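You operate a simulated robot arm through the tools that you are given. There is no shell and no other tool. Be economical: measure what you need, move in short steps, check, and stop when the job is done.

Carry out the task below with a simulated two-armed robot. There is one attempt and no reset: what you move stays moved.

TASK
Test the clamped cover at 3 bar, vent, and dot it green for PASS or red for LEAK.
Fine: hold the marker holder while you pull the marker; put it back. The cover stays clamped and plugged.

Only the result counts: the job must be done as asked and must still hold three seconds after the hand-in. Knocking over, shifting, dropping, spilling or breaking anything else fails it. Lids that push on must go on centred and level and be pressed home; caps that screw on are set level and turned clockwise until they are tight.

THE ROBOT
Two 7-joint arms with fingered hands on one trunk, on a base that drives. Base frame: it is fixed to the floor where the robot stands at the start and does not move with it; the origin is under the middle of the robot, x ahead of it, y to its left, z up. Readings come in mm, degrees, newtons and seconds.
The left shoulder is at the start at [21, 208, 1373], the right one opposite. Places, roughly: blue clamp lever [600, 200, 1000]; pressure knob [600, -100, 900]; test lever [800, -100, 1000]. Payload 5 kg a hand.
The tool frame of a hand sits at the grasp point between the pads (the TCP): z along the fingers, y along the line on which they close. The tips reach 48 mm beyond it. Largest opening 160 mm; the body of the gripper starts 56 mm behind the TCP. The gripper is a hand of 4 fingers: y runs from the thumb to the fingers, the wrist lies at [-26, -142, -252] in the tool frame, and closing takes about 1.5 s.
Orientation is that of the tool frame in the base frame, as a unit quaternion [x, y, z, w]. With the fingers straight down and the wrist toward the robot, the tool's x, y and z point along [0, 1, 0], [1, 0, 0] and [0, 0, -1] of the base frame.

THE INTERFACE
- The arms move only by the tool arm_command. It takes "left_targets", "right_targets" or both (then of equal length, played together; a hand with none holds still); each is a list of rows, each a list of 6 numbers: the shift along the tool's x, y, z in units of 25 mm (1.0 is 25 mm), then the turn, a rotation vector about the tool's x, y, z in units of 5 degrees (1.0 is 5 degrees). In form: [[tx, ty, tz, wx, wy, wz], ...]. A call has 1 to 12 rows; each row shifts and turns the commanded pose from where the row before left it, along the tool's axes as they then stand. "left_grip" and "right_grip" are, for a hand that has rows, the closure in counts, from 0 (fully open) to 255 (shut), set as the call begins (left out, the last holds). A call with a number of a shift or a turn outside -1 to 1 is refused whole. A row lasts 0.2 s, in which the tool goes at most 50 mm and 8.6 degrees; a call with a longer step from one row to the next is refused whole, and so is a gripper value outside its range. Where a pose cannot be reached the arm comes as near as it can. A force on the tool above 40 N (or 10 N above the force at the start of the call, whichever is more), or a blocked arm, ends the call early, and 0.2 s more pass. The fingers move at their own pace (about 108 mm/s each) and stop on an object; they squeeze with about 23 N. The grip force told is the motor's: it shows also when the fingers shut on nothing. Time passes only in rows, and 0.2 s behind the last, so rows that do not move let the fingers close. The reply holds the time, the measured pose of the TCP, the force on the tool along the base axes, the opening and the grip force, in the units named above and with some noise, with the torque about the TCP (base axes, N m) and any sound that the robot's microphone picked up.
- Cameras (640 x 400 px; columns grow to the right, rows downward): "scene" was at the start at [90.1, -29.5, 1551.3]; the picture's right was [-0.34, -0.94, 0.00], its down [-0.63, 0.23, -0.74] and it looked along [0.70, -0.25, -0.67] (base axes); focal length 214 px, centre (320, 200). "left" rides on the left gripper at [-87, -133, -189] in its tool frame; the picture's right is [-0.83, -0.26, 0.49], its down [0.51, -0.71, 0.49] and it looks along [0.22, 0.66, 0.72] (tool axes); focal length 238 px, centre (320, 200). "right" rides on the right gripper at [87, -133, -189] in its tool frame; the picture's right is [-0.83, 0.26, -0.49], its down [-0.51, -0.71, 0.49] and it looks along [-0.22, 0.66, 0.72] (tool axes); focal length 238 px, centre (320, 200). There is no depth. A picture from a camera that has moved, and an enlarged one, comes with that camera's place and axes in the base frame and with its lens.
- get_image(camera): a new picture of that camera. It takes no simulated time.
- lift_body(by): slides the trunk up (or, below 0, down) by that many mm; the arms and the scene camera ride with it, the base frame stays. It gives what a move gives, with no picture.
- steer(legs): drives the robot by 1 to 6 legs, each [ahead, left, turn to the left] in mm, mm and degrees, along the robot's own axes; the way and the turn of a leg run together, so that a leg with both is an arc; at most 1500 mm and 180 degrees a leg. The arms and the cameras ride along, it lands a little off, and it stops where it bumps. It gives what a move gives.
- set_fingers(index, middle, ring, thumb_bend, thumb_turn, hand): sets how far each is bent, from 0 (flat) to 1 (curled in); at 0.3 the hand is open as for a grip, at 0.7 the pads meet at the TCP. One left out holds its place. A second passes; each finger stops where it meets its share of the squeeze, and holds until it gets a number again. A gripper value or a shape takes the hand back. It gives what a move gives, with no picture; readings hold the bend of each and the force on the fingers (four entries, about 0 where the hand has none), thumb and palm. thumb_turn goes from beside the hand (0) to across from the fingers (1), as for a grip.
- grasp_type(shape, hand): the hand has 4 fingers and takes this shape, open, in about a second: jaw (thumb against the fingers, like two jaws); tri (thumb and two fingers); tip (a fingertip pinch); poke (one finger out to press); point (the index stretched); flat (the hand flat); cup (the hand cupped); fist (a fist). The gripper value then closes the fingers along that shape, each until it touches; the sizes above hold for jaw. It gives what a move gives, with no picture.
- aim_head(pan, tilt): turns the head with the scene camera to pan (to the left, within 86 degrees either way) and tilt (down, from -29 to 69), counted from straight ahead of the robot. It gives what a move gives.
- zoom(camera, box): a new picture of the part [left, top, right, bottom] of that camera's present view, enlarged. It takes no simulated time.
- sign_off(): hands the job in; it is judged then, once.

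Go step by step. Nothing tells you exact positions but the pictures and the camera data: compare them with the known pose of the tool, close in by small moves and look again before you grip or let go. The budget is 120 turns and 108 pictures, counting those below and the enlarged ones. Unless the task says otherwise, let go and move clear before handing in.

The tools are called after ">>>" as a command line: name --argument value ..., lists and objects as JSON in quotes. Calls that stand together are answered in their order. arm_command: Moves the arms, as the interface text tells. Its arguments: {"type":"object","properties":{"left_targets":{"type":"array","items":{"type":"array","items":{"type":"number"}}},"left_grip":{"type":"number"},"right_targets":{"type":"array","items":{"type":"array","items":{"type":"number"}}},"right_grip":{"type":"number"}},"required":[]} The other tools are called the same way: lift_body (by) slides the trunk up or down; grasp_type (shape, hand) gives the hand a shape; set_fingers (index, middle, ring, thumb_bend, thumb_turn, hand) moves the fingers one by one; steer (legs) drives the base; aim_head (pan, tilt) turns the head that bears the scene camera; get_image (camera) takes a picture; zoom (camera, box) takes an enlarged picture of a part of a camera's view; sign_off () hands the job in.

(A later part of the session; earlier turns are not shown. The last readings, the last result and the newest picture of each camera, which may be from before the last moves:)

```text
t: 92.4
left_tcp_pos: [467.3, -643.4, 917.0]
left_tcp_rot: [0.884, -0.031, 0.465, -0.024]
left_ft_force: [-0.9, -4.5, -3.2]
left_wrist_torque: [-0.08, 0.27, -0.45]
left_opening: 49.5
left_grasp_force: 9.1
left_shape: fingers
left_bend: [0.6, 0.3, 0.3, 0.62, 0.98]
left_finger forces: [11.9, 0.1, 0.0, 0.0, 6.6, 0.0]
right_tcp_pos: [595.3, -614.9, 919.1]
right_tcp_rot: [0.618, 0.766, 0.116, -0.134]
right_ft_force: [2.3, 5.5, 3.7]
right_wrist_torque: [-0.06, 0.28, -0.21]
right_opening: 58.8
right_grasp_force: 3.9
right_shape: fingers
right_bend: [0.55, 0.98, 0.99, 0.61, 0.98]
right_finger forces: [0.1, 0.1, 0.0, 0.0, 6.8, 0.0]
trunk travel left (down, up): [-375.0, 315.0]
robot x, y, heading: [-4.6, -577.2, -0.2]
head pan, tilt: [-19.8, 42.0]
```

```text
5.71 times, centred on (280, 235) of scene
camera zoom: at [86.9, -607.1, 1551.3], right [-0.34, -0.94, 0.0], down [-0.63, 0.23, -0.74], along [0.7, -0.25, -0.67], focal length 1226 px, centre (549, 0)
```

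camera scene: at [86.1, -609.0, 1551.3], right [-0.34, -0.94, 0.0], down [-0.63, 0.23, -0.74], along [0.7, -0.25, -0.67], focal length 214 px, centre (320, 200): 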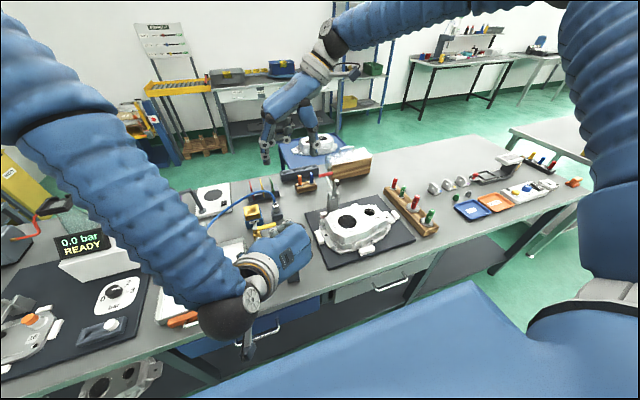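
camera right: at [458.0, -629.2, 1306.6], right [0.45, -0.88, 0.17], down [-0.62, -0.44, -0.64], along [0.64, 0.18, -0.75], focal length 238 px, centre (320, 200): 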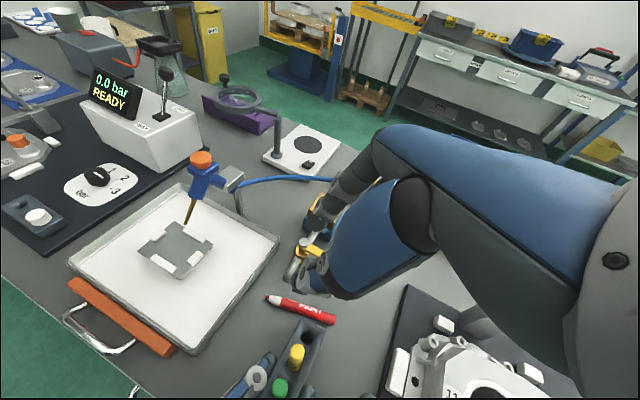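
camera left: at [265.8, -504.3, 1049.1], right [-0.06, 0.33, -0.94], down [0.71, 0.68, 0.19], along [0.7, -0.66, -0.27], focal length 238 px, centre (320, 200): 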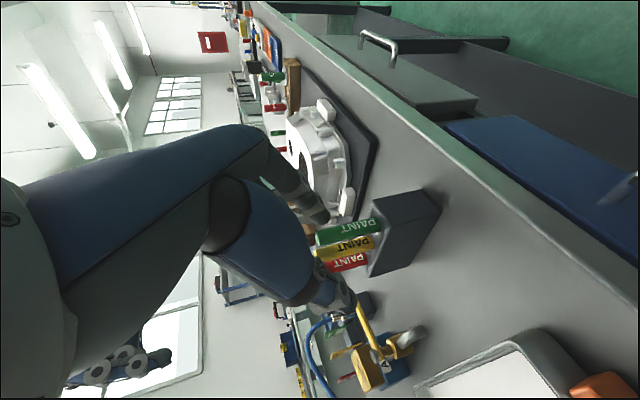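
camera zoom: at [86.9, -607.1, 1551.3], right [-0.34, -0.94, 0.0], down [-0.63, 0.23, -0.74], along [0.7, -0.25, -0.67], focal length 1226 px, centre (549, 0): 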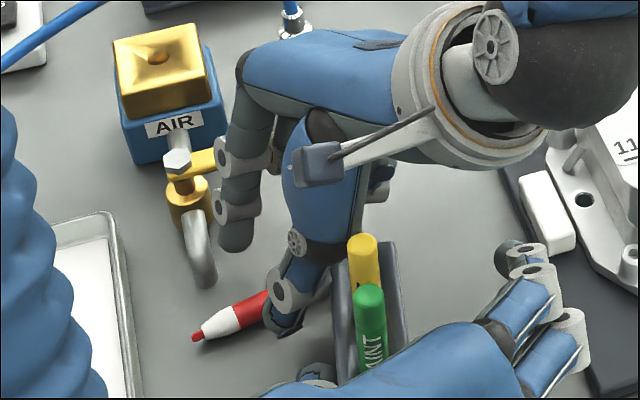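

The thumb touches the block corner, so I'll back off 14 mm toward the tip end and narrow the index.

>>> arm_command --right_targets '[[0.6, 0.1, -0.2, 0, 0, 0]]'

>>> set_fingers --hand "right" --index 0.63 --thumb_bend 0.6

>>> arm_command --right_targets '[[-0.2, 0, 0.5, 0, 0, 0], [-0.13, 0, 0.35, 0, 0, 0]]'

>>> zoom --camera "right" --box '[220, 160, 380, 320]'

```text
t: 92.8
left_tcp_pos: [466.9, -642.0, 918.2]
left_tcp_rot: [0.883, -0.03, 0.467, -0.024]
left_ft_force: [-0.5, 1.1, -1.3]
left_wrist_torque: [-0.07, 0.04, -0.02]
left_opening: 49.3
left_grasp_force: 8.3
left_shape: fingers
left_bend: [0.6, 0.3, 0.3, 0.62, 0.97]
left_finger forces: [8.7, 0.0, 0.0, 0.1, 8.6, 0.0]
right_tcp_pos: [594.0, -602.4, 931.4]
right_tcp_rot: [0.618, 0.766, 0.115, -0.134]
right_ft_force: [-0.2, 0.7, -0.5]
right_wrist_torque: [-0.07, -0.03, -0.05]
right_opening: 60.5
right_grasp_force: 0.1
right_shape: fingers
right_bend: [0.55, 0.98, 0.99, 0.6, 0.99]
right_finger forces: [0.2, 0.1, 0.1, 0.1, 0.0, 0.0]
trunk travel left (down, up): [-375.0, 315.0]
robot x, y, heading: [-1.1, -580.8, -0.3]
head pan, tilt: [-19.8, 42.0]
```

```text
t: 93.8
left_tcp_pos: [466.6, -643.0, 916.9]
left_tcp_rot: [0.884, -0.03, 0.466, -0.023]
left_ft_force: [0.6, 0.6, -0.9]
left_wrist_torque: [0.04, 0.02, 0.04]
left_opening: 49.5
left_grasp_force: 8.7
left_shape: fingers
left_bend: [0.6, 0.3, 0.3, 0.62, 0.97]
left_finger forces: [8.5, 0.1, 0.0, 0.0, 8.5, 0.0]
right_tcp_pos: [593.8, -602.6, 931.3]
right_tcp_rot: [0.619, 0.765, 0.115, -0.135]
right_ft_force: [-0.3, 0.4, -0.9]
right_wrist_torque: [0.0, 0.04, 0.01]
right_opening: 45.2
right_grasp_force: 0.1
right_shape: fingers
right_bend: [0.63, 0.98, 0.99, 0.6, 0.99]
right_finger forces: [0.1, 0.0, 0.1, 0.0, 0.0, 0.0]
trunk travel left (down, up): [-375.0, 315.0]
robot x, y, heading: [-4.1, -579.6, -0.4]
head pan, tilt: [-19.8, 42.0]
```

```text
t: 94.4
left_tcp_pos: [465.4, -644.3, 916.5]
left_tcp_rot: [0.884, -0.031, 0.466, -0.023]
left_ft_force: [0.7, -1.8, -1.9]
left_wrist_torque: [-0.05, 0.08, -0.13]
left_opening: 49.8
left_grasp_force: 8.9
left_shape: fingers
left_bend: [0.6, 0.3, 0.3, 0.62, 0.98]
left_finger forces: [9.6, 0.0, 0.0, 0.0, 7.8, 0.0]
right_tcp_pos: [594.0, -602.9, 907.2]
right_tcp_rot: [0.618, 0.766, 0.115, -0.135]
right_ft_force: [-3.1, 1.4, 1.8]
right_wrist_torque: [-0.1, 0.15, -0.04]
right_opening: 42.6
right_grasp_force: 2.5
right_shape: fingers
right_bend: [0.64, 0.98, 0.99, 0.6, 0.99]
right_finger forces: [2.4, 0.0, 0.0, 0.1, 2.4, 0.0]
trunk travel left (down, up): [-375.0, 315.0]
robot x, y, heading: [-2.8, -580.1, -0.5]
head pan, tilt: [-19.8, 42.0]
```

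```text
2.50 times, centred on (300, 240) of right
camera zoom: at [459.2, -615.5, 1114.6], right [0.45, -0.88, 0.17], down [-0.62, -0.44, -0.64], along [0.64, 0.19, -0.75], focal length 596 px, centre (370, 100)
```

zoom: 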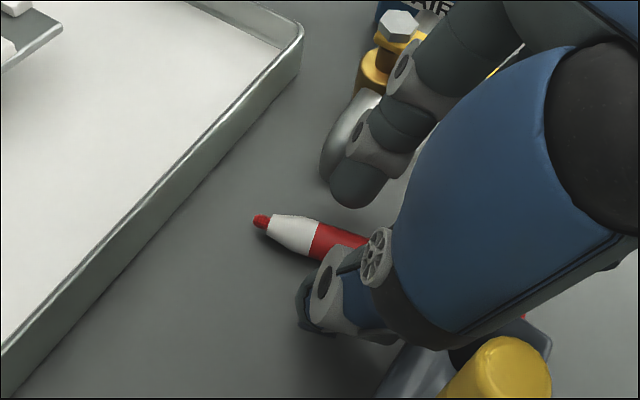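

Both fingers are lightly touching neighbours, so I'll narrow the pinch to about 30 mm first, then go down the last 10 mm and close.

>>> set_fingers --hand "right" --index 0.66 --thumb_bend 0.65

>>> arm_command --right_targets '[[-0.13, 0, 0.37, 0, 0, 0]]'

>>> zoom --camera "right" --box '[260, 190, 360, 290]'

```text
t: 95.4
left_tcp_pos: [466.0, -643.7, 916.8]
left_tcp_rot: [0.884, -0.031, 0.465, -0.023]
left_ft_force: [-0.3, -1.2, -1.3]
left_wrist_torque: [-0.01, 0.03, 0.01]
left_opening: 49.7
left_grasp_force: 8.6
left_shape: fingers
left_bend: [0.6, 0.3, 0.3, 0.62, 0.97]
left_finger forces: [8.7, 0.0, 0.1, 0.0, 8.5, 0.0]
right_tcp_pos: [594.2, -603.5, 907.7]
right_tcp_rot: [0.618, 0.766, 0.116, -0.134]
right_ft_force: [0.5, -0.1, -0.2]
right_wrist_torque: [0.01, 0.0, -0.05]
right_opening: 30.0
right_grasp_force: 0.2
right_shape: fingers
right_bend: [0.66, 0.98, 0.99, 0.65, 0.99]
right_finger forces: [0.0, 0.0, 0.0, 0.0, 0.1, 0.0]
trunk travel left (down, up): [-375.0, 315.0]
robot x, y, heading: [-4.4, -576.1, -0.5]
head pan, tilt: [-19.8, 42.0]
```

```text
t: 95.8
left_tcp_pos: [467.8, -642.5, 918.7]
left_tcp_rot: [0.884, -0.031, 0.466, -0.023]
left_ft_force: [0.7, -1.7, -1.7]
left_wrist_torque: [-0.05, 0.07, -0.13]
left_opening: 49.6
left_grasp_force: 8.5
left_shape: fingers
left_bend: [0.6, 0.3, 0.3, 0.62, 0.98]
left_finger forces: [9.5, 0.0, 0.0, 0.1, 7.9, 0.0]
right_tcp_pos: [596.0, -601.3, 900.3]
right_tcp_rot: [0.618, 0.766, 0.117, -0.134]
right_ft_force: [-0.2, 0.5, 8.2]
right_wrist_torque: [-0.06, 0.3, -0.01]
right_opening: 29.8
right_grasp_force: 4.1
right_shape: fingers
right_bend: [0.66, 0.98, 0.99, 0.65, 0.98]
right_finger forces: [0.1, 0.0, 0.1, 0.0, 8.6, 0.0]
trunk travel left (down, up): [-375.0, 315.0]
robot x, y, heading: [-2.2, -576.9, -0.1]
head pan, tilt: [-19.8, 42.0]
```

```text
4.00 times, centred on (310, 240) of right
camera zoom: at [460.4, -614.7, 1105.9], right [0.45, -0.88, 0.17], down [-0.62, -0.44, -0.65], along [0.64, 0.19, -0.74], focal length 953 px, centre (360, 40)
```

zoom: 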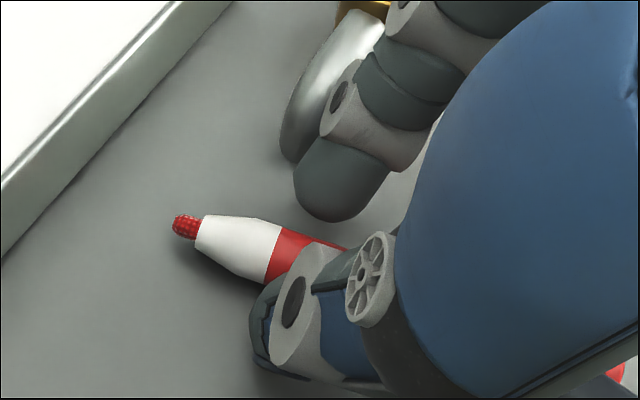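

The thumb tip is on the table with the marker between the fingers. Raise 2 mm and close evenly.

>>> arm_command --right_targets '[[0, 0, -0.08, 0, 0, 0]]'

>>> set_fingers --hand "right" --index 0.75 --thumb_bend 0.74

>>> arm_command --right_targets '[[0.09, 0, -0.25, 0, 0, 0], [0.09, 0, -0.25, 0, 0, 0], [0.1, 0, -0.3, 0, 0, 0]]'

>>> zoom --camera "right" --box '[220, 160, 380, 320]'

```text
t: 96.2
left_tcp_pos: [467.2, -643.3, 917.0]
left_tcp_rot: [0.884, -0.031, 0.465, -0.024]
left_ft_force: [-1.0, -2.3, -2.2]
left_wrist_torque: [-0.02, 0.12, -0.18]
left_opening: 49.6
left_grasp_force: 8.5
left_shape: fingers
left_bend: [0.6, 0.3, 0.3, 0.62, 0.98]
left_finger forces: [9.9, 0.0, 0.1, 0.1, 7.5, 0.0]
right_tcp_pos: [594.8, -602.9, 900.0]
right_tcp_rot: [0.618, 0.766, 0.115, -0.134]
right_ft_force: [1.4, 2.4, 1.7]
right_wrist_torque: [-0.09, 0.07, -0.09]
right_opening: 28.9
right_grasp_force: 1.8
right_shape: fingers
right_bend: [0.66, 0.98, 0.99, 0.65, 0.99]
right_finger forces: [0.0, 0.0, 0.1, 0.0, 3.0, 0.1]
trunk travel left (down, up): [-375.0, 315.0]
robot x, y, heading: [-7.5, -579.1, -0.0]
head pan, tilt: [-19.8, 42.0]
```

```text
t: 97.2
left_tcp_pos: [466.1, -643.2, 917.2]
left_tcp_rot: [0.884, -0.029, 0.467, -0.023]
left_ft_force: [-0.3, -0.6, -1.5]
left_wrist_torque: [0.03, 0.05, -0.01]
left_opening: 49.4
left_grasp_force: 8.9
left_shape: fingers
left_bend: [0.6, 0.3, 0.3, 0.62, 0.97]
left_finger forces: [8.5, 0.0, 0.0, 0.0, 8.5, 0.0]
right_tcp_pos: [595.6, -603.5, 900.8]
right_tcp_rot: [0.619, 0.765, 0.116, -0.134]
right_ft_force: [1.9, 0.1, 8.2]
right_wrist_torque: [0.17, -0.05, -0.05]
right_opening: 5.0
right_grasp_force: 10.4
right_shape: fingers
right_bend: [0.72, 0.98, 0.99, 0.72, 0.99]
right_finger forces: [12.4, 0.0, 0.0, 0.0, 9.4, 0.0]
trunk travel left (down, up): [-375.0, 315.0]
robot x, y, heading: [-5.6, -578.3, -0.0]
head pan, tilt: [-19.8, 42.0]
```

```text
t: 98.0
left_tcp_pos: [466.8, -643.3, 917.7]
left_tcp_rot: [0.883, -0.031, 0.467, -0.023]
left_ft_force: [0.4, 0.4, -1.2]
left_wrist_torque: [-0.03, 0.0, 0.01]
left_opening: 49.3
left_grasp_force: 8.7
left_shape: fingers
left_bend: [0.6, 0.3, 0.3, 0.62, 0.97]
left_finger forces: [8.6, 0.1, 0.0, 0.0, 8.6, 0.1]
right_tcp_pos: [593.3, -603.2, 920.3]
right_tcp_rot: [0.618, 0.766, 0.115, -0.135]
right_ft_force: [-0.1, -0.7, 0.0]
right_wrist_torque: [0.04, -0.04, -0.05]
right_opening: 2.5
right_grasp_force: 0.1
right_shape: fingers
right_bend: [0.73, 0.98, 0.99, 0.72, 0.99]
right_finger forces: [0.0, 0.0, 0.0, 0.0, 0.0, 0.0]
trunk travel left (down, up): [-375.0, 315.0]
robot x, y, heading: [-4.7, -580.2, -0.4]
head pan, tilt: [-19.8, 42.0]
```

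```text
2.50 times, centred on (300, 240) of right
camera zoom: at [458.5, -616.0, 1127.0], right [0.45, -0.88, 0.17], down [-0.62, -0.44, -0.64], along [0.64, 0.18, -0.75], focal length 596 px, centre (370, 100)
```

zoom: 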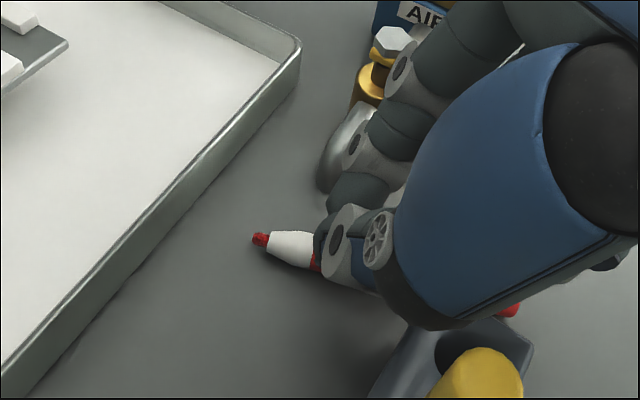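

The fingertips slid off the top of the marker. I'll reopen, make the hand vertical so both tips reach the table, shift along the marker and try again while pressing lightly down.

>>> arm_command --right_targets '[[0, 0, -0.5, 0, 0, 0], [0, 0, 0, 0, -1, 0], [0, 0, 0, 0, -1, 0], [0, 0, 0, 0, -1, 0], [0, 0, 0, 0, -1, -0.6], [0.54, -0.05, 0, 0, 0, 0]]'

>>> set_fingers --hand "right" --index 0.65 --thumb_bend 0.65

>>> zoom --camera "right" --box '[220, 160, 380, 320]'

```text
t: 99.4
left_tcp_pos: [466.5, -642.5, 917.4]
left_tcp_rot: [0.884, -0.032, 0.466, -0.023]
left_ft_force: [-0.1, 0.3, -1.5]
left_wrist_torque: [0.01, 0.05, -0.07]
left_opening: 49.5
left_grasp_force: 8.5
left_shape: fingers
left_bend: [0.6, 0.3, 0.3, 0.62, 0.97]
left_finger forces: [8.6, 0.0, 0.0, 0.0, 8.6, 0.0]
right_tcp_pos: [591.9, -596.3, 933.2]
right_tcp_rot: [0.608, 0.794, 0.008, 0.002]
right_ft_force: [-0.7, 0.8, -0.2]
right_wrist_torque: [-0.04, 0.0, 0.02]
right_opening: 2.6
right_grasp_force: 0.0
right_shape: fingers
right_bend: [0.73, 0.98, 0.99, 0.72, 0.99]
right_finger forces: [0.0, 0.0, 0.1, 0.0, 0.0, 0.1]
trunk travel left (down, up): [-375.0, 315.0]
robot x, y, heading: [-2.2, -577.1, -0.3]
head pan, tilt: [-19.8, 42.0]
```

```text
t: 100.4
left_tcp_pos: [466.4, -643.6, 917.4]
left_tcp_rot: [0.884, -0.031, 0.466, -0.024]
left_ft_force: [0.5, -0.4, -1.6]
left_wrist_torque: [-0.02, 0.05, 0.03]
left_opening: 49.2
left_grasp_force: 8.8
left_shape: fingers
left_bend: [0.6, 0.3, 0.3, 0.62, 0.97]
left_finger forces: [8.5, 0.0, 0.2, 0.0, 8.7, 0.1]
right_tcp_pos: [591.5, -596.2, 932.4]
right_tcp_rot: [0.608, 0.794, 0.008, 0.001]
right_ft_force: [-0.2, -0.3, 0.5]
right_wrist_torque: [0.01, 0.0, -0.01]
right_opening: 31.2
right_grasp_force: 0.1
right_shape: fingers
right_bend: [0.65, 0.98, 0.99, 0.65, 0.99]
right_finger forces: [0.1, 0.0, 0.0, 0.0, 0.0, 0.0]
trunk travel left (down, up): [-375.0, 315.0]
robot x, y, heading: [-1.4, -577.8, -0.5]
head pan, tilt: [-19.8, 42.0]
```

```text
2.50 times, centred on (300, 240) of right
camera zoom: at [438.4, -547.4, 1120.8], right [0.46, -0.74, 0.48], down [-0.55, -0.67, -0.5], along [0.7, -0.03, -0.72], focal length 596 px, centre (370, 100)
```

zoom: 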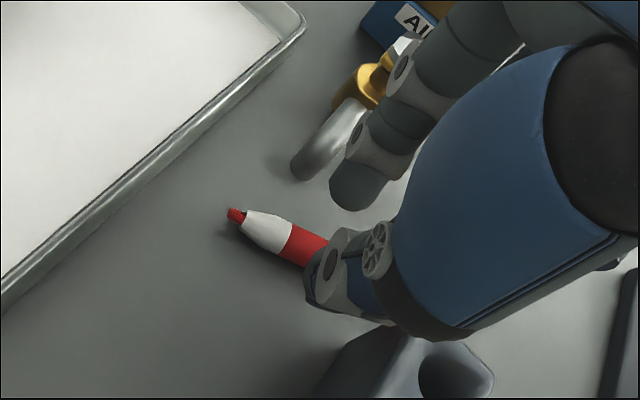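

Aligned with the marker axis. Descend to the table, press lightly, close.

>>> arm_command --right_targets '[[0, 0, 0.5, 0, 0, 0], [0, 0, 0.5, 0, 0, 0], [0, 0, 0.5, 0, 0, 0]]'

>>> set_fingers --hand "right" --index 0.71 --thumb_bend 0.71

```text
t: 101.2
left_tcp_pos: [466.9, -643.5, 917.7]
left_tcp_rot: [0.884, -0.031, 0.466, -0.023]
left_ft_force: [0.1, 0.2, -1.4]
left_wrist_torque: [-0.04, 0.08, -0.01]
left_opening: 49.6
left_grasp_force: 9.1
left_shape: fingers
left_bend: [0.6, 0.3, 0.3, 0.62, 0.97]
left_finger forces: [8.6, 0.1, 0.1, 0.0, 8.5, 0.0]
right_tcp_pos: [596.3, -595.4, 902.8]
right_tcp_rot: [0.61, 0.793, 0.013, 0.005]
right_ft_force: [-5.6, -4.1, 21.3]
right_wrist_torque: [0.03, 1.03, 0.06]
right_opening: 31.4
right_grasp_force: 11.6
right_shape: fingers
right_bend: [0.66, 0.98, 0.99, 0.65, 0.99]
right_finger forces: [3.6, 0.0, 0.0, 0.0, 19.8, 0.1]
trunk travel left (down, up): [-375.0, 315.0]
robot x, y, heading: [-3.7, -576.7, -0.2]
head pan, tilt: [-19.8, 42.0]
stopped in row 3 (right hand): the force on the tool passed its limit (the readings are from after the stop); the commanded pose is now the measured one
```

```text
t: 102.2
left_tcp_pos: [466.1, -643.8, 918.3]
left_tcp_rot: [0.884, -0.031, 0.466, -0.024]
left_ft_force: [0.0, 0.2, -1.8]
left_wrist_torque: [0.01, 0.05, 0.01]
left_opening: 49.1
left_grasp_force: 8.2
left_shape: fingers
left_bend: [0.6, 0.3, 0.3, 0.62, 0.97]
left_finger forces: [8.4, 0.0, 0.1, 0.0, 8.5, 0.1]
right_tcp_pos: [595.6, -594.7, 901.2]
right_tcp_rot: [0.61, 0.792, 0.012, 0.005]
right_ft_force: [0.3, -3.0, 12.0]
right_wrist_torque: [0.14, -0.06, -0.09]
right_opening: 18.5
right_grasp_force: 11.8
right_shape: fingers
right_bend: [0.71, 0.98, 0.99, 0.68, 0.99]
right_finger forces: [13.7, 0.0, 0.0, 0.0, 10.1, 0.1]
trunk travel left (down, up): [-375.0, 315.0]
robot x, y, heading: [-2.4, -581.0, -0.4]
head pan, tilt: [-19.8, 42.0]
```

Opening 18.5 mm with 12 N: the marker is held. Lift gently and look.

>>> arm_command --right_targets '[[0, 0, -0.2, 0, 0, 0], [0, 0, -0.2, 0, 0, 0], [0, 0, -0.3, 0, 0, 0], [0, 0, -0.3, 0, 0, 0]]'

>>> zoom --camera "right" --box '[220, 160, 380, 320]'

```text
t: 103.2
left_tcp_pos: [466.6, -642.7, 916.0]
left_tcp_rot: [0.884, -0.031, 0.466, -0.023]
left_ft_force: [-0.7, -0.6, -1.1]
left_wrist_torque: [-0.03, 0.06, -0.01]
left_opening: 49.5
left_grasp_force: 8.6
left_shape: fingers
left_bend: [0.6, 0.3, 0.3, 0.62, 0.97]
left_finger forces: [8.5, 0.0, 0.0, 0.0, 8.6, 0.0]
right_tcp_pos: [595.9, -594.9, 927.3]
right_tcp_rot: [0.609, 0.793, 0.011, 0.005]
right_ft_force: [-0.2, 0.2, -1.1]
right_wrist_torque: [0.03, -0.01, -0.03]
right_opening: 19.2
right_grasp_force: 4.8
right_shape: fingers
right_bend: [0.71, 0.98, 0.99, 0.68, 0.99]
right_finger forces: [5.0, 0.0, 0.0, 0.0, 4.8, 0.1]
trunk travel left (down, up): [-375.0, 315.0]
robot x, y, heading: [-3.1, -577.7, -0.3]
head pan, tilt: [-19.8, 42.0]
```

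```text
2.50 times, centred on (300, 240) of right
camera zoom: at [440.8, -547.1, 1114.6], right [0.45, -0.75, 0.49], down [-0.55, -0.67, -0.51], along [0.7, -0.03, -0.71], focal length 596 px, centre (370, 100)
```

zoom: 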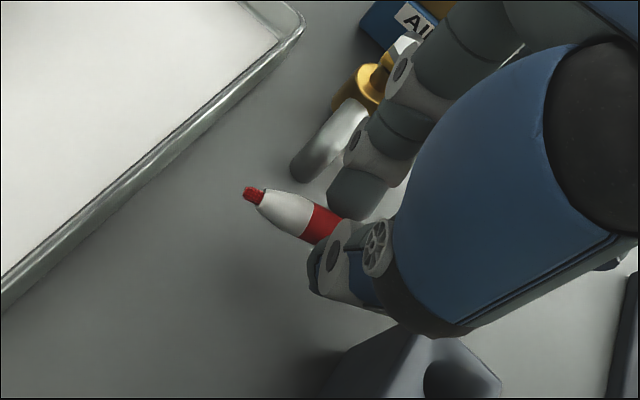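

The marker is in hand at 5 N. Firming the grip modestly and lifting higher.

>>> set_fingers --hand "right" --index 0.735 --thumb_bend 0.73

>>> arm_command --right_targets '[[0, 0, -0.5, 0, 0, 0], [0, 0, -0.6, 0, 0, 0], [0, 0, -0.6, 0, 0, 0], [0, 0, -0.6, 0, 0, 0], [0, 0, -0.6, 0, 0, 0], [0, 0, -0.6, 0, 0, 0], [0, 0, -0.6, 0, 0, 0], [0, 0, -0.6, 0, 0, 0]]'

>>> get_image --camera "right"

```text
t: 104.2
left_tcp_pos: [465.8, -642.1, 916.5]
left_tcp_rot: [0.884, -0.032, 0.465, -0.023]
left_ft_force: [0.5, 1.1, -1.4]
left_wrist_torque: [0.02, 0.04, 0.02]
left_opening: 49.4
left_grasp_force: 8.3
left_shape: fingers
left_bend: [0.6, 0.3, 0.3, 0.62, 0.97]
left_finger forces: [8.6, 0.0, 0.1, 0.0, 8.7, 0.0]
right_tcp_pos: [595.7, -595.1, 928.2]
right_tcp_rot: [0.609, 0.793, 0.011, 0.003]
right_ft_force: [-0.1, 0.4, -0.6]
right_wrist_torque: [0.0, 0.0, -0.02]
right_opening: 6.3
right_grasp_force: 0.1
right_shape: fingers
right_bend: [0.72, 0.98, 0.99, 0.71, 0.99]
right_finger forces: [0.0, 0.0, 0.0, 0.0, 0.0, 0.1]
trunk travel left (down, up): [-375.0, 315.0]
robot x, y, heading: [-1.1, -576.2, -0.4]
head pan, tilt: [-19.8, 42.0]
```

```text
t: 106.0
left_tcp_pos: [467.1, -642.8, 917.8]
left_tcp_rot: [0.884, -0.031, 0.467, -0.024]
left_ft_force: [-0.2, 0.2, -1.1]
left_wrist_torque: [-0.01, 0.02, 0.0]
left_opening: 49.4
left_grasp_force: 9.2
left_shape: fingers
left_bend: [0.6, 0.3, 0.3, 0.62, 0.97]
left_finger forces: [8.7, 0.0, 0.1, 0.0, 8.6, 0.1]
right_tcp_pos: [593.4, -596.6, 1043.6]
right_tcp_rot: [0.609, 0.793, 0.012, 0.005]
right_ft_force: [-1.2, -0.1, 0.0]
right_wrist_torque: [0.0, -0.06, -0.04]
right_opening: 6.0
right_grasp_force: 0.1
right_shape: fingers
right_bend: [0.72, 0.98, 0.99, 0.71, 0.99]
right_finger forces: [0.0, 0.0, 0.0, 0.1, 0.1, 0.1]
trunk travel left (down, up): [-375.0, 315.0]
robot x, y, heading: [-5.1, -576.7, -0.5]
head pan, tilt: [-19.8, 42.0]
```

```text
26 pictures are left
camera right: at [439.4, -548.7, 1231.7], right [0.45, -0.75, 0.49], down [-0.55, -0.67, -0.51], along [0.7, -0.03, -0.71], focal length 238 px, centre (320, 200)
```

right: 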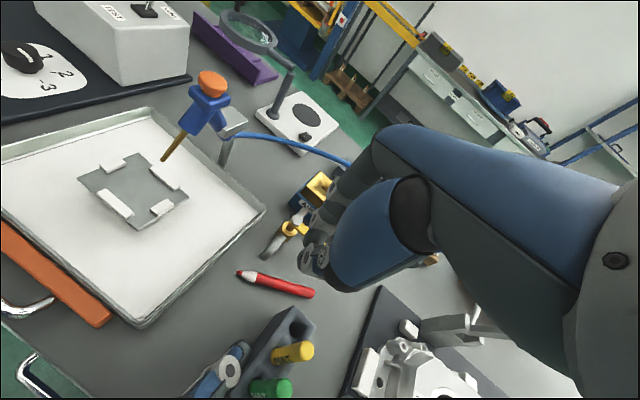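

The extra squeeze popped it out by about 25 mm; the plain 5 N grip had held well. I'll repeat the pick nearer the tail without adding squeeze. The marker is now from tip [575,-540] to tail [630,-658].

>>> set_fingers --hand "right" --index 0.65 --thumb_bend 0.65

>>> arm_command --right_targets '[[-0.97, 0.46, 0, 0, 0, 0], [0, 0, 0.5, 0, 0, -1], [0, 0, 0.7, 0, 0, -1], [0, 0, 0.8, 0, 0, 0], [0, 0, 0.8, 0, 0, 0], [0, 0, 0.8, 0, 0, 0], [0, 0, 0.6, 0, 0, 0]]'

>>> zoom --camera "right" --box '[220, 160, 380, 320]'

```text
t: 107.0
left_tcp_pos: [466.8, -642.7, 917.7]
left_tcp_rot: [0.884, -0.031, 0.466, -0.023]
left_ft_force: [-0.4, 0.3, -2.0]
left_wrist_torque: [-0.01, 0.06, 0.0]
left_opening: 49.5
left_grasp_force: 8.3
left_shape: fingers
left_bend: [0.6, 0.3, 0.3, 0.62, 0.97]
left_finger forces: [8.6, 0.0, 0.0, 0.0, 8.5, 0.0]
right_tcp_pos: [595.0, -597.2, 1044.9]
right_tcp_rot: [0.61, 0.793, 0.011, 0.005]
right_ft_force: [0.2, 0.2, -0.3]
right_wrist_torque: [0.0, 0.01, 0.0]
right_opening: 30.9
right_grasp_force: 0.1
right_shape: fingers
right_bend: [0.65, 0.98, 0.99, 0.65, 0.99]
right_finger forces: [0.0, 0.0, 0.1, 0.0, 0.0, 0.0]
trunk travel left (down, up): [-375.0, 315.0]
robot x, y, heading: [-5.5, -577.9, -0.3]
head pan, tilt: [-19.8, 42.0]
```

```text
t: 108.6
left_tcp_pos: [466.4, -642.4, 916.7]
left_tcp_rot: [0.884, -0.032, 0.465, -0.023]
left_ft_force: [-1.4, -1.1, -1.8]
left_wrist_torque: [0.02, 0.1, -0.02]
left_opening: 49.4
left_grasp_force: 8.8
left_shape: fingers
left_bend: [0.6, 0.3, 0.3, 0.62, 0.97]
left_finger forces: [9.0, 0.0, 0.0, 0.1, 8.1, 0.0]
right_tcp_pos: [613.5, -617.8, 940.0]
right_tcp_rot: [0.537, 0.843, 0.012, 0.005]
right_ft_force: [1.8, 0.6, 0.1]
right_wrist_torque: [0.01, -0.01, -0.03]
right_opening: 29.6
right_grasp_force: 0.6
right_shape: fingers
right_bend: [0.65, 0.98, 0.99, 0.66, 0.99]
right_finger forces: [0.1, 0.1, 0.1, 0.1, 1.7, 0.0]
trunk travel left (down, up): [-375.0, 315.0]
robot x, y, heading: [-3.2, -578.1, -0.6]
head pan, tilt: [-19.8, 42.0]
```

```text
2.50 times, centred on (300, 240) of right
camera zoom: at [452.1, -595.4, 1126.1], right [0.58, -0.65, 0.49], down [-0.42, -0.75, -0.51], along [0.7, 0.09, -0.71], focal length 596 px, centre (370, 100)
```

zoom: 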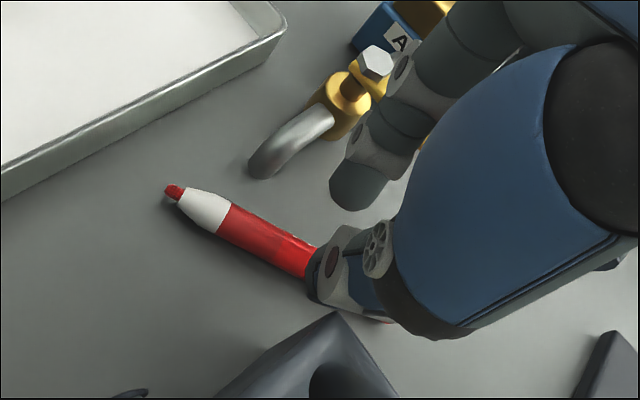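

Aligned; shifting 8 mm toward the tip to clear the block, descending to the table and closing to the same gentle grip as before.

>>> arm_command --right_targets '[[0.3, -0.08, 0, 0, 0, 0], [0, 0, 0.5, 0, 0, 0], [0, 0, 0.5, 0, 0, 0], [0, 0, 0.4, 0, 0, 0], [0, 0, 0.2, 0, 0, 0]]'

>>> set_fingers --hand "right" --index 0.71 --thumb_bend 0.71

```text
t: 109.8
left_tcp_pos: [465.1, -643.7, 918.8]
left_tcp_rot: [0.883, -0.032, 0.467, -0.023]
left_ft_force: [-0.3, -0.7, -1.9]
left_wrist_torque: [0.03, 0.09, -0.23]
left_opening: 49.3
left_grasp_force: 9.2
left_shape: fingers
left_bend: [0.6, 0.3, 0.3, 0.62, 0.98]
left_finger forces: [10.0, 0.0, 0.0, 0.0, 7.8, 0.0]
right_tcp_pos: [606.4, -608.7, 903.3]
right_tcp_rot: [0.539, 0.842, 0.013, 0.006]
right_ft_force: [-14.5, -0.3, 26.9]
right_wrist_torque: [-0.09, 0.18, -0.15]
right_opening: 30.4
right_grasp_force: 17.4
right_shape: fingers
right_bend: [0.65, 0.98, 0.99, 0.66, 0.99]
right_finger forces: [0.0, 13.8, 0.1, 0.1, 21.8, 0.0]
trunk travel left (down, up): [-375.0, 315.0]
robot x, y, heading: [-4.6, -578.4, -0.6]
head pan, tilt: [-19.8, 42.0]
stopped in row 5 (right hand): the force on the tool passed its limit (the readings are from after the stop); the commanded pose is now the measured one
```

```text
t: 110.8
left_tcp_pos: [463.5, -643.5, 918.8]
left_tcp_rot: [0.884, -0.031, 0.467, -0.023]
left_ft_force: [-0.6, -3.3, -2.5]
left_wrist_torque: [-0.03, 0.14, -0.25]
left_opening: 49.5
left_grasp_force: 8.8
left_shape: fingers
left_bend: [0.6, 0.3, 0.3, 0.62, 0.98]
left_finger forces: [10.5, 0.0, 0.0, 0.1, 7.8, 0.0]
right_tcp_pos: [607.8, -607.6, 902.4]
right_tcp_rot: [0.538, 0.843, 0.013, 0.006]
right_ft_force: [-16.5, 2.4, 23.0]
right_wrist_torque: [-0.06, -0.8, -0.03]
right_opening: 19.1
right_grasp_force: 20.5
right_shape: fingers
right_bend: [0.67, 0.98, 0.99, 0.68, 0.99]
right_finger forces: [6.1, 20.1, 0.0, 0.0, 14.8, 0.0]
trunk travel left (down, up): [-375.0, 315.0]
robot x, y, heading: [-4.2, -573.8, -0.5]
head pan, tilt: [-19.8, 42.0]
```

The marker is pinched at 19 mm, but the middle knuckle is touching something (probably the valve lever), so I'll lift straight up and look.

>>> arm_command --right_targets '[[0, -0.05, -0.2, 0, 0, 0], [0, -0.05, -0.3, 0, 0, 0], [0, 0, -0.3, 0, 0, 0], [0, 0, -0.3, 0, 0, 0]]'

>>> get_image --camera "right"

```text
t: 111.8
left_tcp_pos: [465.8, -642.3, 916.8]
left_tcp_rot: [0.884, -0.031, 0.466, -0.023]
left_ft_force: [0.4, -0.8, -1.7]
left_wrist_torque: [0.0, 0.04, -0.09]
left_opening: 49.3
left_grasp_force: 8.6
left_shape: fingers
left_bend: [0.6, 0.3, 0.3, 0.62, 0.98]
left_finger forces: [9.3, 0.0, 0.1, 0.1, 8.2, 0.0]
right_tcp_pos: [605.9, -610.4, 928.2]
right_tcp_rot: [0.538, 0.843, 0.012, 0.004]
right_ft_force: [0.0, 1.4, -0.3]
right_wrist_torque: [0.0, -0.05, -0.02]
right_opening: 19.3
right_grasp_force: 6.2
right_shape: fingers
right_bend: [0.67, 0.98, 0.99, 0.69, 0.99]
right_finger forces: [5.5, 0.1, 0.1, 0.1, 6.8, 0.1]
trunk travel left (down, up): [-375.0, 315.0]
robot x, y, heading: [-4.7, -576.0, -0.1]
head pan, tilt: [-19.8, 42.0]
```

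```text
24 pictures are left
camera right: at [444.5, -589.5, 1114.5], right [0.57, -0.66, 0.49], down [-0.42, -0.75, -0.51], along [0.7, 0.09, -0.71], focal length 238 px, centre (320, 200)
```

right: 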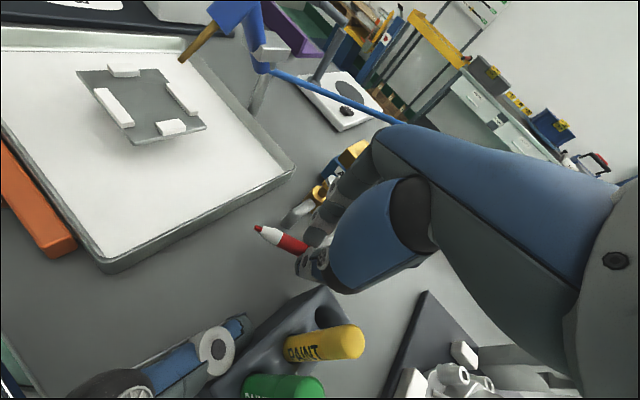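

Holding the marker steadily at 6 N. I'll lift it high, then release the holder with the left hand and lift that clear.

>>> arm_command --right_targets '[[0, 0, -0.5, 0, 0, 0], [0, 0, -0.6, 0, 0, 0], [0, 0, -0.6, 0, 0, 0], [0, 0, -0.6, 0, 0, 0], [0, 0, -0.6, 0, 0, 0], [0, 0, -0.6, 0, 0, 0], [0, 0, -0.6, 0, 0, 0], [0, 0, -0.6, 0, 0, 0], [0, 0, -0.6, 0, 0, 0], [0, 0, -0.6, 0, 0, 0], [0, 0, -0.6, 0, 0, 0], [0, 0, -0.4, 0, 0, 0]]'

>>> set_fingers --hand "left" --index 0.48 --thumb_bend 0.48

>>> arm_command --left_targets '[[0.5, 0, -0.34, 0, 0, 0], [0.7, 0, -0.47, 0, 0, 0], [0.7, 0, -0.47, 0, 0, 0], [0.7, 0, -0.47, 0, 0, 0], [0.7, 0, -0.47, 0, 0, 0], [0.7, 0, -0.47, 0, 0, 0], [0.7, 0, -0.47, 0, 0, 0], [0.7, 0, -0.47, 0, 0, 0]]'

>>> get_image --camera "scene"

```text
t: 114.4
left_tcp_pos: [465.4, -643.2, 917.7]
left_tcp_rot: [0.884, -0.031, 0.467, -0.024]
left_ft_force: [0.5, -0.2, -0.3]
left_wrist_torque: [0.01, 0.03, 0.0]
left_opening: 49.0
left_grasp_force: 8.6
left_shape: fingers
left_bend: [0.6, 0.3, 0.3, 0.62, 0.97]
left_finger forces: [8.6, 0.0, 0.1, 0.0, 8.6, 0.1]
right_tcp_pos: [602.4, -613.6, 1102.6]
right_tcp_rot: [0.538, 0.843, 0.011, 0.005]
right_ft_force: [-0.8, 0.5, 0.4]
right_wrist_torque: [-0.03, 0.0, 0.0]
right_opening: 19.4
right_grasp_force: 5.5
right_shape: fingers
right_bend: [0.67, 0.98, 0.99, 0.68, 0.99]
right_finger forces: [5.3, 0.0, 0.1, 0.1, 5.6, 0.1]
trunk travel left (down, up): [-375.0, 315.0]
robot x, y, heading: [-5.1, -577.6, -0.3]
head pan, tilt: [-19.8, 42.0]
```

```text
t: 115.4
left_tcp_pos: [465.5, -643.2, 917.4]
left_tcp_rot: [0.884, -0.032, 0.466, -0.024]
left_ft_force: [-0.6, -0.3, 0.2]
left_wrist_torque: [-0.02, 0.02, 0.02]
left_opening: 98.8
left_grasp_force: 0.1
left_shape: fingers
left_bend: [0.48, 0.3, 0.3, 0.48, 0.97]
left_finger forces: [0.0, 0.0, 0.0, 0.1, 0.0, 0.0]
right_tcp_pos: [601.9, -612.6, 1100.9]
right_tcp_rot: [0.538, 0.843, 0.012, 0.005]
right_ft_force: [0.0, -0.9, 0.3]
right_wrist_torque: [0.0, 0.01, 0.0]
right_opening: 19.1
right_grasp_force: 5.6
right_shape: fingers
right_bend: [0.67, 0.98, 0.99, 0.68, 0.99]
right_finger forces: [5.4, 0.1, 0.0, 0.0, 5.6, 0.1]
trunk travel left (down, up): [-375.0, 315.0]
robot x, y, heading: [-0.8, -577.3, -0.4]
head pan, tilt: [-19.8, 42.0]
```

```text
t: 117.2
left_tcp_pos: [465.4, -653.4, 1081.7]
left_tcp_rot: [0.884, -0.031, 0.466, -0.024]
left_ft_force: [-0.8, 0.4, -0.8]
left_wrist_torque: [-0.03, -0.07, -0.01]
left_opening: 98.8
left_grasp_force: 0.1
left_shape: fingers
left_bend: [0.48, 0.3, 0.3, 0.48, 0.97]
left_finger forces: [0.0, 0.0, 0.0, 0.1, 0.0, 0.0]
right_tcp_pos: [601.1, -613.1, 1101.7]
right_tcp_rot: [0.538, 0.843, 0.011, 0.006]
right_ft_force: [0.5, -0.3, -0.4]
right_wrist_torque: [0.05, -0.06, 0.0]
right_opening: 18.9
right_grasp_force: 5.3
right_shape: fingers
right_bend: [0.67, 0.98, 0.99, 0.68, 0.99]
right_finger forces: [5.4, 0.1, 0.0, 0.0, 5.5, 0.1]
trunk travel left (down, up): [-375.0, 315.0]
robot x, y, heading: [-2.6, -580.0, -0.2]
head pan, tilt: [-19.8, 42.0]
```

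```text
23 pictures are left
camera scene: at [85.1, -607.1, 1551.4], right [-0.34, -0.94, 0.0], down [-0.63, 0.23, -0.74], along [0.7, -0.26, -0.67], focal length 214 px, centre (320, 200)
```

scene: 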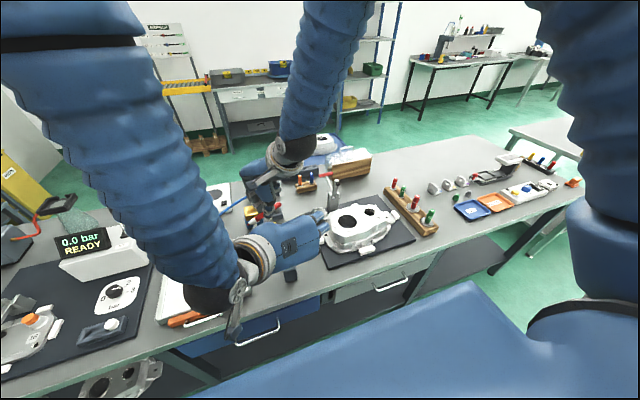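

Both hands are clear of the table. I'll raise the trunk 80 mm, move the left hand aside, then turn the right hand so the marker points tip-down.

>>> lift_body --by 80

>>> arm_command --left_targets '[[0, -1, 0, 0, 0, 0], [0, -1, 0, 0, 0, 0], [0, -1, 0, 0, 0, 0], [0, -1, 0, 0, 0, 0], [0, -1, 0, 0, 0, 0], [0, -1, 0, 0, 0, 0], [0, -1, 0, 0, 0, 0], [0, -1, 0, 0, 0, 0]]'

>>> arm_command --right_targets '[[0, 0, 0, 0, 0, -0.8], [0, 0, 0, 0, 0, -1], [0, 0, 0, 0, 0, -1], [0, 0, 0, 0, 0, -1], [0, 0, 0, 0, 0, -1], [0, 0, 0, 0, 0, -1], [0, 0, 0, 0, 0, -1], [0, 0, 0, 0, 0, -1], [0, 0, 0, 0, 0, -1], [0, 0, 0, 0, 0, -1], [0, 0, 0, 0, 0, -1], [0, 0, 0, 0, 0, -0.8]]'

```text
t: 118.4
left_tcp_pos: [466.6, -654.7, 1159.4]
left_tcp_rot: [0.884, -0.031, 0.465, -0.023]
left_ft_force: [0.3, -0.5, 0.5]
left_wrist_torque: [0.0, 0.0, 0.05]
left_opening: 98.8
left_grasp_force: 0.1
left_shape: fingers
left_bend: [0.48, 0.3, 0.3, 0.48, 0.97]
left_finger forces: [0.0, 0.0, 0.0, 0.1, 0.0, 0.0]
right_tcp_pos: [601.7, -612.5, 1180.2]
right_tcp_rot: [0.537, 0.843, 0.011, 0.005]
right_ft_force: [-0.3, 0.8, -0.7]
right_wrist_torque: [0.0, 0.04, -0.01]
right_opening: 19.3
right_grasp_force: 5.6
right_shape: fingers
right_bend: [0.67, 0.98, 0.99, 0.68, 0.99]
right_finger forces: [5.3, 0.1, 0.1, 0.1, 5.6, 0.0]
trunk travel left (down, up): [-455.0, 235.0]
robot x, y, heading: [-2.8, -574.4, -0.2]
head pan, tilt: [-19.8, 42.0]
```

```text
t: 120.2
left_tcp_pos: [515.6, -469.1, 1153.9]
left_tcp_rot: [0.884, -0.031, 0.466, -0.024]
left_ft_force: [-0.1, 0.1, -0.4]
left_wrist_torque: [-0.07, -0.03, -0.07]
left_opening: 99.2
left_grasp_force: 0.1
left_shape: fingers
left_bend: [0.48, 0.3, 0.3, 0.48, 0.97]
left_finger forces: [0.0, 0.1, 0.0, 0.0, 0.0, 0.0]
left hand out of reach, approached as far as the arm can: row 3, 4, 5, 6, 7, 8
right_tcp_pos: [601.4, -610.7, 1180.7]
right_tcp_rot: [0.537, 0.843, 0.011, 0.005]
right_ft_force: [-0.1, 0.7, -0.3]
right_wrist_torque: [-0.07, 0.01, 0.0]
right_opening: 19.0
right_grasp_force: 5.4
right_shape: fingers
right_bend: [0.67, 0.98, 0.99, 0.69, 0.99]
right_finger forces: [5.2, 0.0, 0.1, 0.0, 5.4, 0.0]
trunk travel left (down, up): [-455.0, 235.0]
robot x, y, heading: [-8.8, -576.4, -0.0]
head pan, tilt: [-19.8, 42.0]
```

```text
t: 122.8
left_tcp_pos: [514.2, -470.4, 1154.9]
left_tcp_rot: [0.884, -0.031, 0.465, -0.024]
left_ft_force: [0.0, 0.7, 0.6]
left_wrist_torque: [-0.02, 0.02, 0.0]
left_opening: 99.1
left_grasp_force: 0.0
left_shape: fingers
left_bend: [0.48, 0.3, 0.3, 0.48, 0.97]
left_finger forces: [0.1, 0.0, 0.0, 0.0, 0.0, 0.0]
right_tcp_pos: [603.2, -612.3, 1181.6]
right_tcp_rot: [0.06, 0.998, 0.007, 0.01]
right_ft_force: [-0.1, -0.8, -0.7]
right_wrist_torque: [0.01, 0.01, 0.0]
right_opening: 8.3
right_grasp_force: 0.0
right_shape: fingers
right_bend: [0.71, 0.98, 0.99, 0.71, 0.99]
right_finger forces: [0.1, 0.0, 0.0, 0.0, 0.0, 0.1]
trunk travel left (down, up): [-455.0, 235.0]
robot x, y, heading: [-2.9, -579.0, -0.1]
head pan, tilt: [-19.8, 42.0]
```

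The marker slipped out during the turn. Let me see where it went.

>>> get_image --camera "scene"

>>> get_image --camera "right"

```text
22 pictures are left
camera scene: at [86.4, -607.4, 1631.3], right [-0.34, -0.94, 0.0], down [-0.63, 0.23, -0.74], along [0.7, -0.26, -0.67], focal length 214 px, centre (320, 200)
```

scene: 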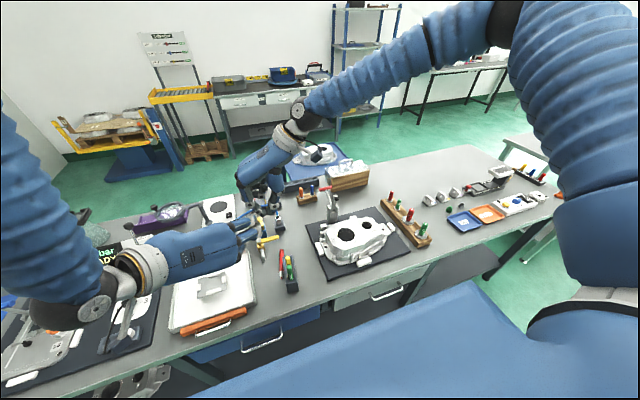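

```text
21 pictures are left
camera right: at [496.1, -735.8, 1367.0], right [0.85, 0.15, 0.51], down [0.43, -0.76, -0.49], along [0.31, 0.63, -0.71], focal length 238 px, centre (320, 200)
```

right: 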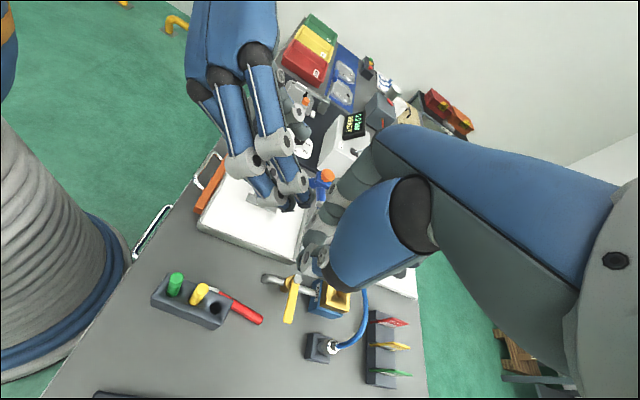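

>>> zoom --camera "scene" --box '[250, 230, 310, 300]'

>>> zoom --camera "right" --box '[150, 260, 280, 340]'

```text
5.71 times, centred on (280, 265) of scene
camera zoom: at [86.4, -607.4, 1631.3], right [-0.34, -0.94, 0.0], down [-0.63, 0.23, -0.74], along [0.7, -0.26, -0.67], focal length 1226 px, centre (549, -171)
```

zoom: 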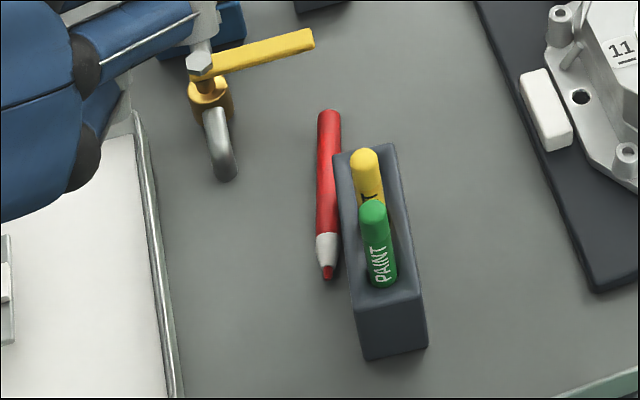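

```text
4.92 times, centred on (215, 300) of right
camera zoom: at [496.1, -735.8, 1367.0], right [0.85, 0.15, 0.51], down [0.43, -0.76, -0.49], along [0.31, 0.63, -0.71], focal length 1173 px, centre (837, -292)
```

zoom: 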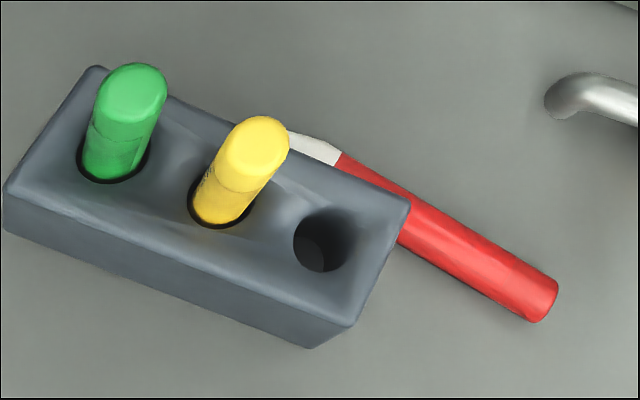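

Luckily it lies straight ahead, tip toward the robot, just left of the holder (tip [526,-612], tail [651,-642]). The plan is to pick it near the tail, tilt it upright, and set it in its own hole next to it, then regrip deep from above.

>>> lift_body --by -80

>>> set_fingers --hand "right" --index 0.65 --thumb_bend 0.65

>>> arm_command --right_targets '[[-0.12, -0.74, 0, 0, 0, 0.7], [0, 0, 0.6, 0, 0, 0.7], [0, 0, 0.8, 0, 0, 0], [0, 0, 0.8, 0, 0, 0], [0, 0, 0.8, 0, 0, 0], [0, 0, 0.8, 0, 0, 0], [0, 0, 0.8, 0, 0, 0], [0, 0, 0.8, 0, 0, 0], [0, 0, 0.8, 0, 0, 0]]'

>>> zoom --camera "right" --box '[200, 170, 360, 330]'

```text
t: 124.0
left_tcp_pos: [513.3, -470.4, 1075.1]
left_tcp_rot: [0.884, -0.031, 0.465, -0.023]
left_ft_force: [-0.2, -0.2, 0.3]
left_wrist_torque: [0.02, -0.02, 0.01]
left_opening: 99.2
left_grasp_force: 0.0
left_shape: fingers
left_bend: [0.48, 0.3, 0.3, 0.48, 0.97]
left_finger forces: [0.0, 0.0, 0.1, 0.0, 0.0, 0.1]
right_tcp_pos: [601.5, -611.9, 1102.7]
right_tcp_rot: [0.062, 0.998, 0.008, 0.01]
right_ft_force: [0.3, 0.1, 0.0]
right_wrist_torque: [-0.02, -0.03, -0.01]
right_opening: 8.4
right_grasp_force: 0.1
right_shape: fingers
right_bend: [0.71, 0.98, 0.99, 0.71, 0.99]
right_finger forces: [0.0, 0.0, 0.1, 0.0, 0.1, 0.1]
trunk travel left (down, up): [-375.0, 315.0]
robot x, y, heading: [-1.6, -578.0, -0.7]
head pan, tilt: [-19.8, 42.0]
```

```text
t: 125.0
left_tcp_pos: [513.5, -470.5, 1074.8]
left_tcp_rot: [0.884, -0.031, 0.465, -0.023]
left_ft_force: [-0.3, 0.1, -0.2]
left_wrist_torque: [0.03, -0.05, 0.01]
left_opening: 99.4
left_grasp_force: 0.0
left_shape: fingers
left_bend: [0.48, 0.3, 0.3, 0.48, 0.97]
left_finger forces: [0.0, 0.0, 0.0, 0.0, 0.0, 0.0]
right_tcp_pos: [601.9, -612.3, 1101.5]
right_tcp_rot: [0.062, 0.998, 0.006, 0.01]
right_ft_force: [0.3, 0.0, 0.3]
right_wrist_torque: [0.01, -0.02, 0.03]
right_opening: 30.7
right_grasp_force: 0.0
right_shape: fingers
right_bend: [0.65, 0.98, 0.99, 0.65, 0.99]
right_finger forces: [0.0, 0.0, 0.0, 0.0, 0.1, 0.1]
trunk travel left (down, up): [-375.0, 315.0]
robot x, y, heading: [-1.1, -576.0, -0.2]
head pan, tilt: [-19.8, 42.0]
```

```text
t: 127.0
left_tcp_pos: [515.6, -471.0, 1074.3]
left_tcp_rot: [0.884, -0.031, 0.466, -0.024]
left_ft_force: [-0.1, -0.4, -0.7]
left_wrist_torque: [-0.01, 0.02, 0.01]
left_opening: 99.1
left_grasp_force: 0.2
left_shape: fingers
left_bend: [0.48, 0.3, 0.3, 0.48, 0.97]
left_finger forces: [0.0, 0.0, 0.0, 0.1, 0.0, 0.1]
right_tcp_pos: [609.5, -628.8, 945.2]
right_tcp_rot: [0.123, 0.992, 0.008, 0.01]
right_ft_force: [0.0, 0.2, 0.5]
right_wrist_torque: [0.0, 0.04, 0.02]
right_opening: 31.1
right_grasp_force: 0.0
right_shape: fingers
right_bend: [0.65, 0.98, 0.99, 0.65, 0.99]
right_finger forces: [0.0, 0.0, 0.0, 0.1, 0.0, 0.0]
trunk travel left (down, up): [-375.0, 315.0]
robot x, y, heading: [-1.0, -576.8, -0.3]
head pan, tilt: [-19.8, 42.0]
```

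```text
2.50 times, centred on (280, 250) of right
camera zoom: at [487.8, -738.5, 1130.9], right [0.86, 0.04, 0.51], down [0.33, -0.8, -0.49], along [0.39, 0.59, -0.71], focal length 596 px, centre (420, 75)
```

zoom: 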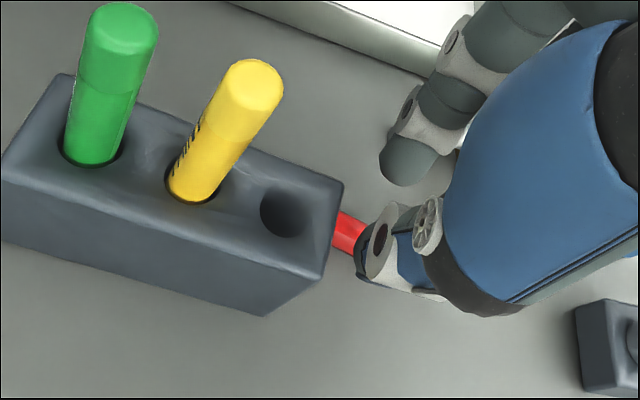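

Positions match. Descend to the table and close gently.

>>> arm_command --right_targets '[[0, 0, 0.5, 0, 0, 0], [0, 0, 0.5, 0, 0, 0], [0, 0, 0.5, 0, 0, 0], [0, 0, 0.3, 0, 0, 0]]'

>>> set_fingers --hand "right" --index 0.71 --thumb_bend 0.71

```text
t: 128.0
left_tcp_pos: [513.1, -470.6, 1075.2]
left_tcp_rot: [0.884, -0.031, 0.466, -0.023]
left_ft_force: [-0.8, -0.2, -0.1]
left_wrist_torque: [0.0, -0.03, 0.02]
left_opening: 99.2
left_grasp_force: 0.0
left_shape: fingers
left_bend: [0.48, 0.3, 0.3, 0.48, 0.97]
left_finger forces: [0.0, 0.0, 0.0, 0.0, 0.0, 0.0]
right_tcp_pos: [606.8, -626.6, 903.7]
right_tcp_rot: [0.123, 0.992, 0.009, 0.012]
right_ft_force: [-0.9, -1.7, 16.6]
right_wrist_torque: [-0.6, 0.29, 0.02]
right_opening: 32.2
right_grasp_force: 8.0
right_shape: fingers
right_bend: [0.65, 0.98, 0.99, 0.65, 0.99]
right_finger forces: [0.1, 0.1, 0.0, 0.0, 16.7, 0.0]
trunk travel left (down, up): [-375.0, 315.0]
robot x, y, heading: [-1.7, -580.5, -0.2]
head pan, tilt: [-19.8, 42.0]
```

```text
t: 129.0
left_tcp_pos: [513.3, -469.3, 1076.2]
left_tcp_rot: [0.883, -0.032, 0.467, -0.023]
left_ft_force: [-0.2, 0.0, 0.5]
left_wrist_torque: [0.0, 0.06, -0.04]
left_opening: 99.0
left_grasp_force: 0.2
left_shape: fingers
left_bend: [0.48, 0.3, 0.3, 0.48, 0.97]
left_finger forces: [0.1, 0.0, 0.1, 0.0, 0.1, 0.0]
right_tcp_pos: [606.1, -627.9, 902.0]
right_tcp_rot: [0.124, 0.992, 0.009, 0.011]
right_ft_force: [0.0, -6.3, 26.7]
right_wrist_torque: [-0.82, 0.45, 0.06]
right_opening: 19.5
right_grasp_force: 17.9
right_shape: fingers
right_bend: [0.71, 0.98, 0.99, 0.69, 0.99]
right_finger forces: [5.7, 0.1, 0.0, 0.1, 30.4, 0.1]
trunk travel left (down, up): [-375.0, 315.0]
robot x, y, heading: [-4.6, -578.6, -0.2]
head pan, tilt: [-19.8, 42.0]
```

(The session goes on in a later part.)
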